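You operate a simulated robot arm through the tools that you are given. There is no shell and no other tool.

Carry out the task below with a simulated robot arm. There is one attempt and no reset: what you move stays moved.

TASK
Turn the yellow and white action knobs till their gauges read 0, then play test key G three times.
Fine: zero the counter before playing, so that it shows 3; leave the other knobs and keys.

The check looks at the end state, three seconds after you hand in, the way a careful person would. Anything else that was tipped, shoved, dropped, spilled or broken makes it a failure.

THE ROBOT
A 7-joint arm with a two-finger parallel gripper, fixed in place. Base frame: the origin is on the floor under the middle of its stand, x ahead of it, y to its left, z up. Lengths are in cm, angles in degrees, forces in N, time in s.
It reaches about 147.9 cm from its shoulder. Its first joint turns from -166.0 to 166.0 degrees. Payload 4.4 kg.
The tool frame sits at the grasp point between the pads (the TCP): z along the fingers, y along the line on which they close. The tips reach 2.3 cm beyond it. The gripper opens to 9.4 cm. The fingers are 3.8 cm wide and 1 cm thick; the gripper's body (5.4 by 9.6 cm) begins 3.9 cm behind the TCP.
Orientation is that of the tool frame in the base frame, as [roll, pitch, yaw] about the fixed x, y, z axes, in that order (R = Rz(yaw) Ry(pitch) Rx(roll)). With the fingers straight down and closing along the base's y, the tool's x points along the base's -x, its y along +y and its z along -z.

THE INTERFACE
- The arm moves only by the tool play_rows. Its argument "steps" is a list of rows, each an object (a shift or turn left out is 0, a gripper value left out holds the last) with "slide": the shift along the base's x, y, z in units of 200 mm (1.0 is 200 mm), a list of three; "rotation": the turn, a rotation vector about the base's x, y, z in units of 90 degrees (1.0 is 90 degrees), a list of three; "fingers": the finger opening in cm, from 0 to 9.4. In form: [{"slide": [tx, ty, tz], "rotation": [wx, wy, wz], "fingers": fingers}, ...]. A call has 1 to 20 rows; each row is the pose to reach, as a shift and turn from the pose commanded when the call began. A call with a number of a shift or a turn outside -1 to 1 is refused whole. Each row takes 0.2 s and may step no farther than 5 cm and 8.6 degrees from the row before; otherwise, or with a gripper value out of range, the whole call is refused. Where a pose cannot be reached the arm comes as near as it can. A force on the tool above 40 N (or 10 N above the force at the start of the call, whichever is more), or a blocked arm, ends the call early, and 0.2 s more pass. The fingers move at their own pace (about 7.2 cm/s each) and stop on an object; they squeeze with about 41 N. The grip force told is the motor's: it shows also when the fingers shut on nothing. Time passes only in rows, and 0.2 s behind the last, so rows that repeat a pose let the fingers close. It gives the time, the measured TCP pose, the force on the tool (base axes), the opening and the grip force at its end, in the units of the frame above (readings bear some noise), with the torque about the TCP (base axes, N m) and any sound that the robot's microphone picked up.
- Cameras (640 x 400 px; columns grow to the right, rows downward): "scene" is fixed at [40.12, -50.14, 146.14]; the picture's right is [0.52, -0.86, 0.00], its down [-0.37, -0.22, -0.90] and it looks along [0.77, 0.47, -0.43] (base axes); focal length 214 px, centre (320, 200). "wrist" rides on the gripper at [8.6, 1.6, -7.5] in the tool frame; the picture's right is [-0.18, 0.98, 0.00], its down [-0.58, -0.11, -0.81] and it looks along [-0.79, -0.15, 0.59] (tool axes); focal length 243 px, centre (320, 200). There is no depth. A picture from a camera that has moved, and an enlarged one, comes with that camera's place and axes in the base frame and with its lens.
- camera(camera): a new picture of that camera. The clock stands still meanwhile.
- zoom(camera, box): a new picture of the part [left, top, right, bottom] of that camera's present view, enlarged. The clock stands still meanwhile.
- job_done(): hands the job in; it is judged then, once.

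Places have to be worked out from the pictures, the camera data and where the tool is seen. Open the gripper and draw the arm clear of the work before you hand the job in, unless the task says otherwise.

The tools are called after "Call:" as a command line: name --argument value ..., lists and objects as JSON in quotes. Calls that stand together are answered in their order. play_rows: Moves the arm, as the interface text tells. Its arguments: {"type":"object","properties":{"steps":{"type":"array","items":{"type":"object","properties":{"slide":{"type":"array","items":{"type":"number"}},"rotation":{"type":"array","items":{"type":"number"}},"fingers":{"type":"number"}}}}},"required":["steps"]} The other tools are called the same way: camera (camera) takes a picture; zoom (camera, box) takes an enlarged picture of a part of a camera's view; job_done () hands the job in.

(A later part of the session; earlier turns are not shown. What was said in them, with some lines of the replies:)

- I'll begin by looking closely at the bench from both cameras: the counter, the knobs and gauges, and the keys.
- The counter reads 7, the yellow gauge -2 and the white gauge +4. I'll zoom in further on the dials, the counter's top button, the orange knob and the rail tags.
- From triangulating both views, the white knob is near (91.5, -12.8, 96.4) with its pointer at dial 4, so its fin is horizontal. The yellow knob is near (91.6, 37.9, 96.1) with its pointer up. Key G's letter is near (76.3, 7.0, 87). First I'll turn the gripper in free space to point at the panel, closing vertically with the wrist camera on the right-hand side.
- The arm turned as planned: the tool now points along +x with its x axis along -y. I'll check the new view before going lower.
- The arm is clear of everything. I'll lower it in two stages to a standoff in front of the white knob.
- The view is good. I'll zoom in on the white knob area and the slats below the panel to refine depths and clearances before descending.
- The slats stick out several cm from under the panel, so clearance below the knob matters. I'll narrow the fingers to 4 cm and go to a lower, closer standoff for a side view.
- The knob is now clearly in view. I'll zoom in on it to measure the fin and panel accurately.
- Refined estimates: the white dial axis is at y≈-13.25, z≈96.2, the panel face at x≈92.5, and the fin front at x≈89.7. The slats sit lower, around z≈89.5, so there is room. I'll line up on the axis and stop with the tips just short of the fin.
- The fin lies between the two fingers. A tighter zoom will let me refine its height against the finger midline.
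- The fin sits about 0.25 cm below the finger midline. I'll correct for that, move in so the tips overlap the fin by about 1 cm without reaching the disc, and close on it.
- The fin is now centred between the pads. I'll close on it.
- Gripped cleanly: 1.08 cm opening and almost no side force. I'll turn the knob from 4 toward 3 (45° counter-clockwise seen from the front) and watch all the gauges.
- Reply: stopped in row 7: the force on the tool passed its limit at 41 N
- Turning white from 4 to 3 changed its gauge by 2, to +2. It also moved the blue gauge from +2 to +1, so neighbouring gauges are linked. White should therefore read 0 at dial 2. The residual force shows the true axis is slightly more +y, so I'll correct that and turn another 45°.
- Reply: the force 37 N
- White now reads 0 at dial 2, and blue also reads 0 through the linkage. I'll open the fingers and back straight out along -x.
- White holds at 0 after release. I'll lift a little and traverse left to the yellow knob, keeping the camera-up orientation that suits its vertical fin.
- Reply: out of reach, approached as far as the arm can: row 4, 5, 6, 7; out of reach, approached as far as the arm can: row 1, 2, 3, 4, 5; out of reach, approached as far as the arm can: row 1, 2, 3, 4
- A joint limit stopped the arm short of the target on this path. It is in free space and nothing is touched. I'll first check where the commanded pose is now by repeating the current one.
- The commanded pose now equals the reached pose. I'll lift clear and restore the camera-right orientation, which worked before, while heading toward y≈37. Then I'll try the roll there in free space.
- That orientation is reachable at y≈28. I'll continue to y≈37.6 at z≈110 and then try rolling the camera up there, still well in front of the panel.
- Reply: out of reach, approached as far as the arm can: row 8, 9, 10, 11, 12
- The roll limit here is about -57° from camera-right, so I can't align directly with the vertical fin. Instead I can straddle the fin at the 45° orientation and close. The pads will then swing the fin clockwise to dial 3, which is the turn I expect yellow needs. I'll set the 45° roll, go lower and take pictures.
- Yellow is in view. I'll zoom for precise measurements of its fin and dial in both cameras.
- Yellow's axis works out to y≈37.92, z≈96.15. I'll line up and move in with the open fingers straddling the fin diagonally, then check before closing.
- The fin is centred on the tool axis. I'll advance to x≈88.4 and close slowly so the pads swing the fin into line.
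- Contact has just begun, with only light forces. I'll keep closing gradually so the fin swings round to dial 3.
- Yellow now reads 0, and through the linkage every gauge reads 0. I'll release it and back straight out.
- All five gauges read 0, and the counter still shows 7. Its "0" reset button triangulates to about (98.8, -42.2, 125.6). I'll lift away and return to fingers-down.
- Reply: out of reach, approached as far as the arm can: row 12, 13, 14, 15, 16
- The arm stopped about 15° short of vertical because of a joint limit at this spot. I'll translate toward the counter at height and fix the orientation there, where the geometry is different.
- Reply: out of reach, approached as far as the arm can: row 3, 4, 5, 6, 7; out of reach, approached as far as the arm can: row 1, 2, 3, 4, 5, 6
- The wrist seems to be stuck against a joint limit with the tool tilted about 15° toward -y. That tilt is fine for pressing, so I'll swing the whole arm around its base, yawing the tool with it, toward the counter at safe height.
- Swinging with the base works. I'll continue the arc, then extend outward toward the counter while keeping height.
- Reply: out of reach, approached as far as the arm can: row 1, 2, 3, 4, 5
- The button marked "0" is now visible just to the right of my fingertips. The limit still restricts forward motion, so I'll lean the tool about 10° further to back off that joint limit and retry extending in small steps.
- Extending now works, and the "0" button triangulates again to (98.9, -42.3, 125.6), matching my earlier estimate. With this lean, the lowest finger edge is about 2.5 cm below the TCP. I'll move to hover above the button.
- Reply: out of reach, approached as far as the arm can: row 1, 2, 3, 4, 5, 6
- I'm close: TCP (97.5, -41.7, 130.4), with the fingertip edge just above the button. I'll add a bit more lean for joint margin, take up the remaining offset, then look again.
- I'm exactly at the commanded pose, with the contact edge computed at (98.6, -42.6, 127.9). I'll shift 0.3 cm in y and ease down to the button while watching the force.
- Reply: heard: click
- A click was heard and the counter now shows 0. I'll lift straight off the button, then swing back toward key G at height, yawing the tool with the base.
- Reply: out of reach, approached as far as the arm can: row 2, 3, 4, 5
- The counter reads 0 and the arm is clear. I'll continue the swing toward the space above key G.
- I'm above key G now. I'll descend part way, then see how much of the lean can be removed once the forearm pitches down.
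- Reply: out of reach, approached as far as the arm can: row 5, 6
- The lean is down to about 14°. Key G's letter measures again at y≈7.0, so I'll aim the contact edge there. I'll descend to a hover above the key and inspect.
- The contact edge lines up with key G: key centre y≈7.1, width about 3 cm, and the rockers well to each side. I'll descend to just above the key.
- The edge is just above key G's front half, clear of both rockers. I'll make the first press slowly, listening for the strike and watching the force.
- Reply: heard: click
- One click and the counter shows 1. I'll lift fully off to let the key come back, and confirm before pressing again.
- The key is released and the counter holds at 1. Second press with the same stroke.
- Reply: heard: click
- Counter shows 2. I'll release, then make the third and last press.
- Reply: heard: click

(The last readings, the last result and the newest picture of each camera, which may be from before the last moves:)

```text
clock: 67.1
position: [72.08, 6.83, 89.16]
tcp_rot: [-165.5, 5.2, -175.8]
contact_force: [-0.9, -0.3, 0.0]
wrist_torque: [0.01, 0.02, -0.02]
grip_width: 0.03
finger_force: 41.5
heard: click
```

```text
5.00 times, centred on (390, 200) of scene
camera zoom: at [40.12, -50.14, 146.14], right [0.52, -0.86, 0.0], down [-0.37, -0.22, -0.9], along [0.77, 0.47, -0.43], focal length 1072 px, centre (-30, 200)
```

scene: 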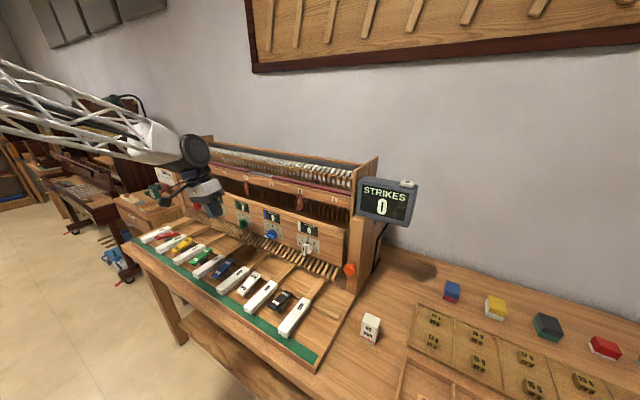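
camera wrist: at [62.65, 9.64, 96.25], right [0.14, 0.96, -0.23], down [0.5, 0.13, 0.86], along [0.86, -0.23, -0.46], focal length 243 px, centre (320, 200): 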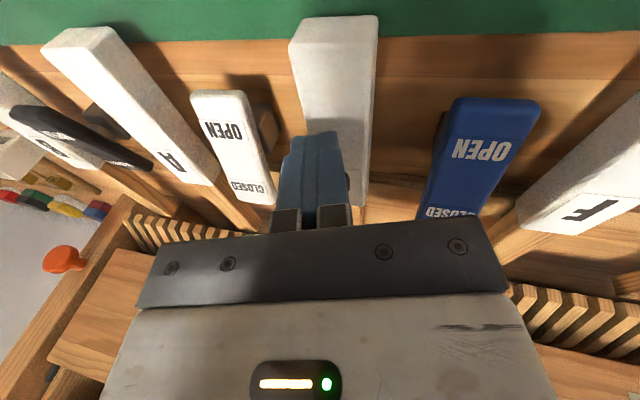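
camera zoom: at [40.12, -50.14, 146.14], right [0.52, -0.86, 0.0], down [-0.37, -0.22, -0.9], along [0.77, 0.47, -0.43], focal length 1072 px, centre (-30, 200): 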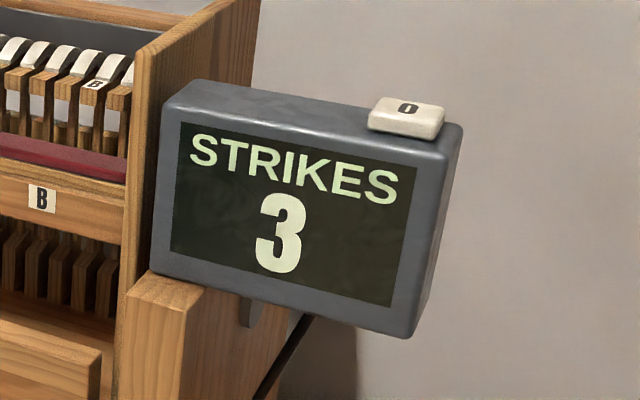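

Counter shows 3. I'll lift straight up off the key, then draw back and open the gripper well clear.

Call:
play_rows --steps '[{"slide": [0, 0, 0.08]}, {"slide": [0, 0, 0.2]}, {"slide": [0, 0, 0.4]}, {"slide": [0, 0, 0.6]}, {"slide": [0, 0, 0.8]}, {"slide": [0, 0, 1.0]}, {"slide": [0, 0, 1.0]}]'

Call:
play_rows --steps '[{"slide": [-0.1, 0.0, 0.1]}, {"slide": [-0.2, 0.0, 0.25]}, {"slide": [-0.3, 0.0, 0.4], "fingers": 9.0}, {"slide": [-0.4, 0.0, 0.55], "fingers": 9.0}, {"slide": [-0.5, 0.0, 0.7], "fingers": 9.0}, {"slide": [-0.5, 0.0, 0.7], "fingers": 9.0}, {"slide": [-0.5, 0.0, 0.7], "fingers": 9.0}]'

Call:
camera --camera "scene"

Call:
zoom --camera "scene" --box '[120, 160, 440, 370]'

Call:
zoom --camera "scene" --box '[180, 160, 350, 270]'

```text
clock: 68.7
position: [72.13, 6.9, 109.35]
tcp_rot: [-165.5, 5.3, -175.9]
contact_force: [-0.6, -0.1, -0.2]
wrist_torque: [-0.01, -0.02, 0.01]
grip_width: 0.01
finger_force: 40.4
```

```text
clock: 70.3
position: [61.89, 7.02, 123.14]
tcp_rot: [-165.6, 5.2, -175.7]
contact_force: [0.1, 0.4, -0.2]
wrist_torque: [0.0, -0.01, 0.0]
grip_width: 9.01
finger_force: 0.0
```

```text
taken
```

scene: 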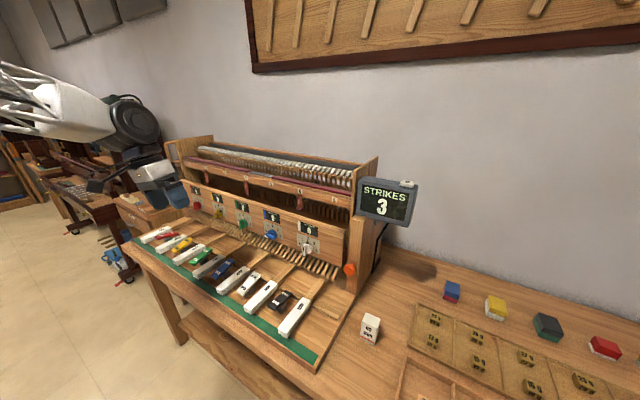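

```text
1.90 times, centred on (280, 265) of scene
camera zoom: at [40.12, -50.14, 146.14], right [0.52, -0.86, 0.0], down [-0.37, -0.22, -0.9], along [0.77, 0.47, -0.43], focal length 408 px, centre (396, 76)
```

zoom: 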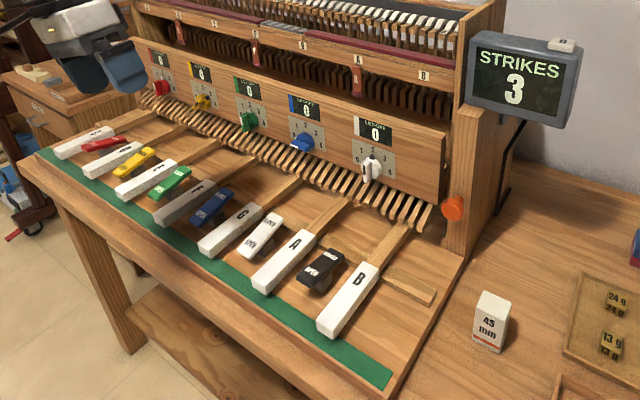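

```text
3.64 times, centred on (265, 215) of scene
camera zoom: at [40.12, -50.14, 146.14], right [0.52, -0.86, 0.0], down [-0.37, -0.22, -0.9], along [0.77, 0.47, -0.43], focal length 780 px, centre (520, 146)
```

zoom: 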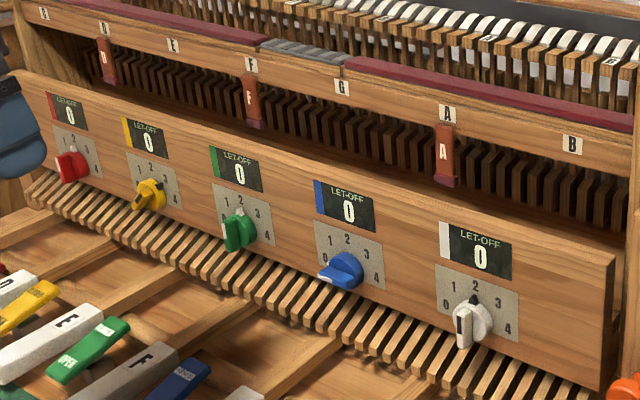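

The counter shows 3, yellow and white read 0, and the other knobs, rockers and keys are as they were. The gripper is open and drawn clear, so I'm handing in the job.

Call:
job_done

```text
The job is handed in.
```

The job is handed in: the yellow and white gauges both read 0. I zeroed the counter, then played key G three times, and it shows 3.

- **White knob:** turned from dial 4 to 2, taking its gauge from +4 to 0.
- **Yellow knob:** turned from dial 2 to 3, taking its gauge from -2 to 0.
- **Linked gauges:** the blue, red and green gauges also went to 0. They are linked to the knobs I turned; I did not touch those knobs.
- **Counter:** it read 7 at the start. I pressed its "0" button before playing, and each of the three presses on G clicked once and added one.

In the final pictures the other knobs, keys and rockers looked unchanged and nothing was displaced. The gripper was open and the arm drawn clear.
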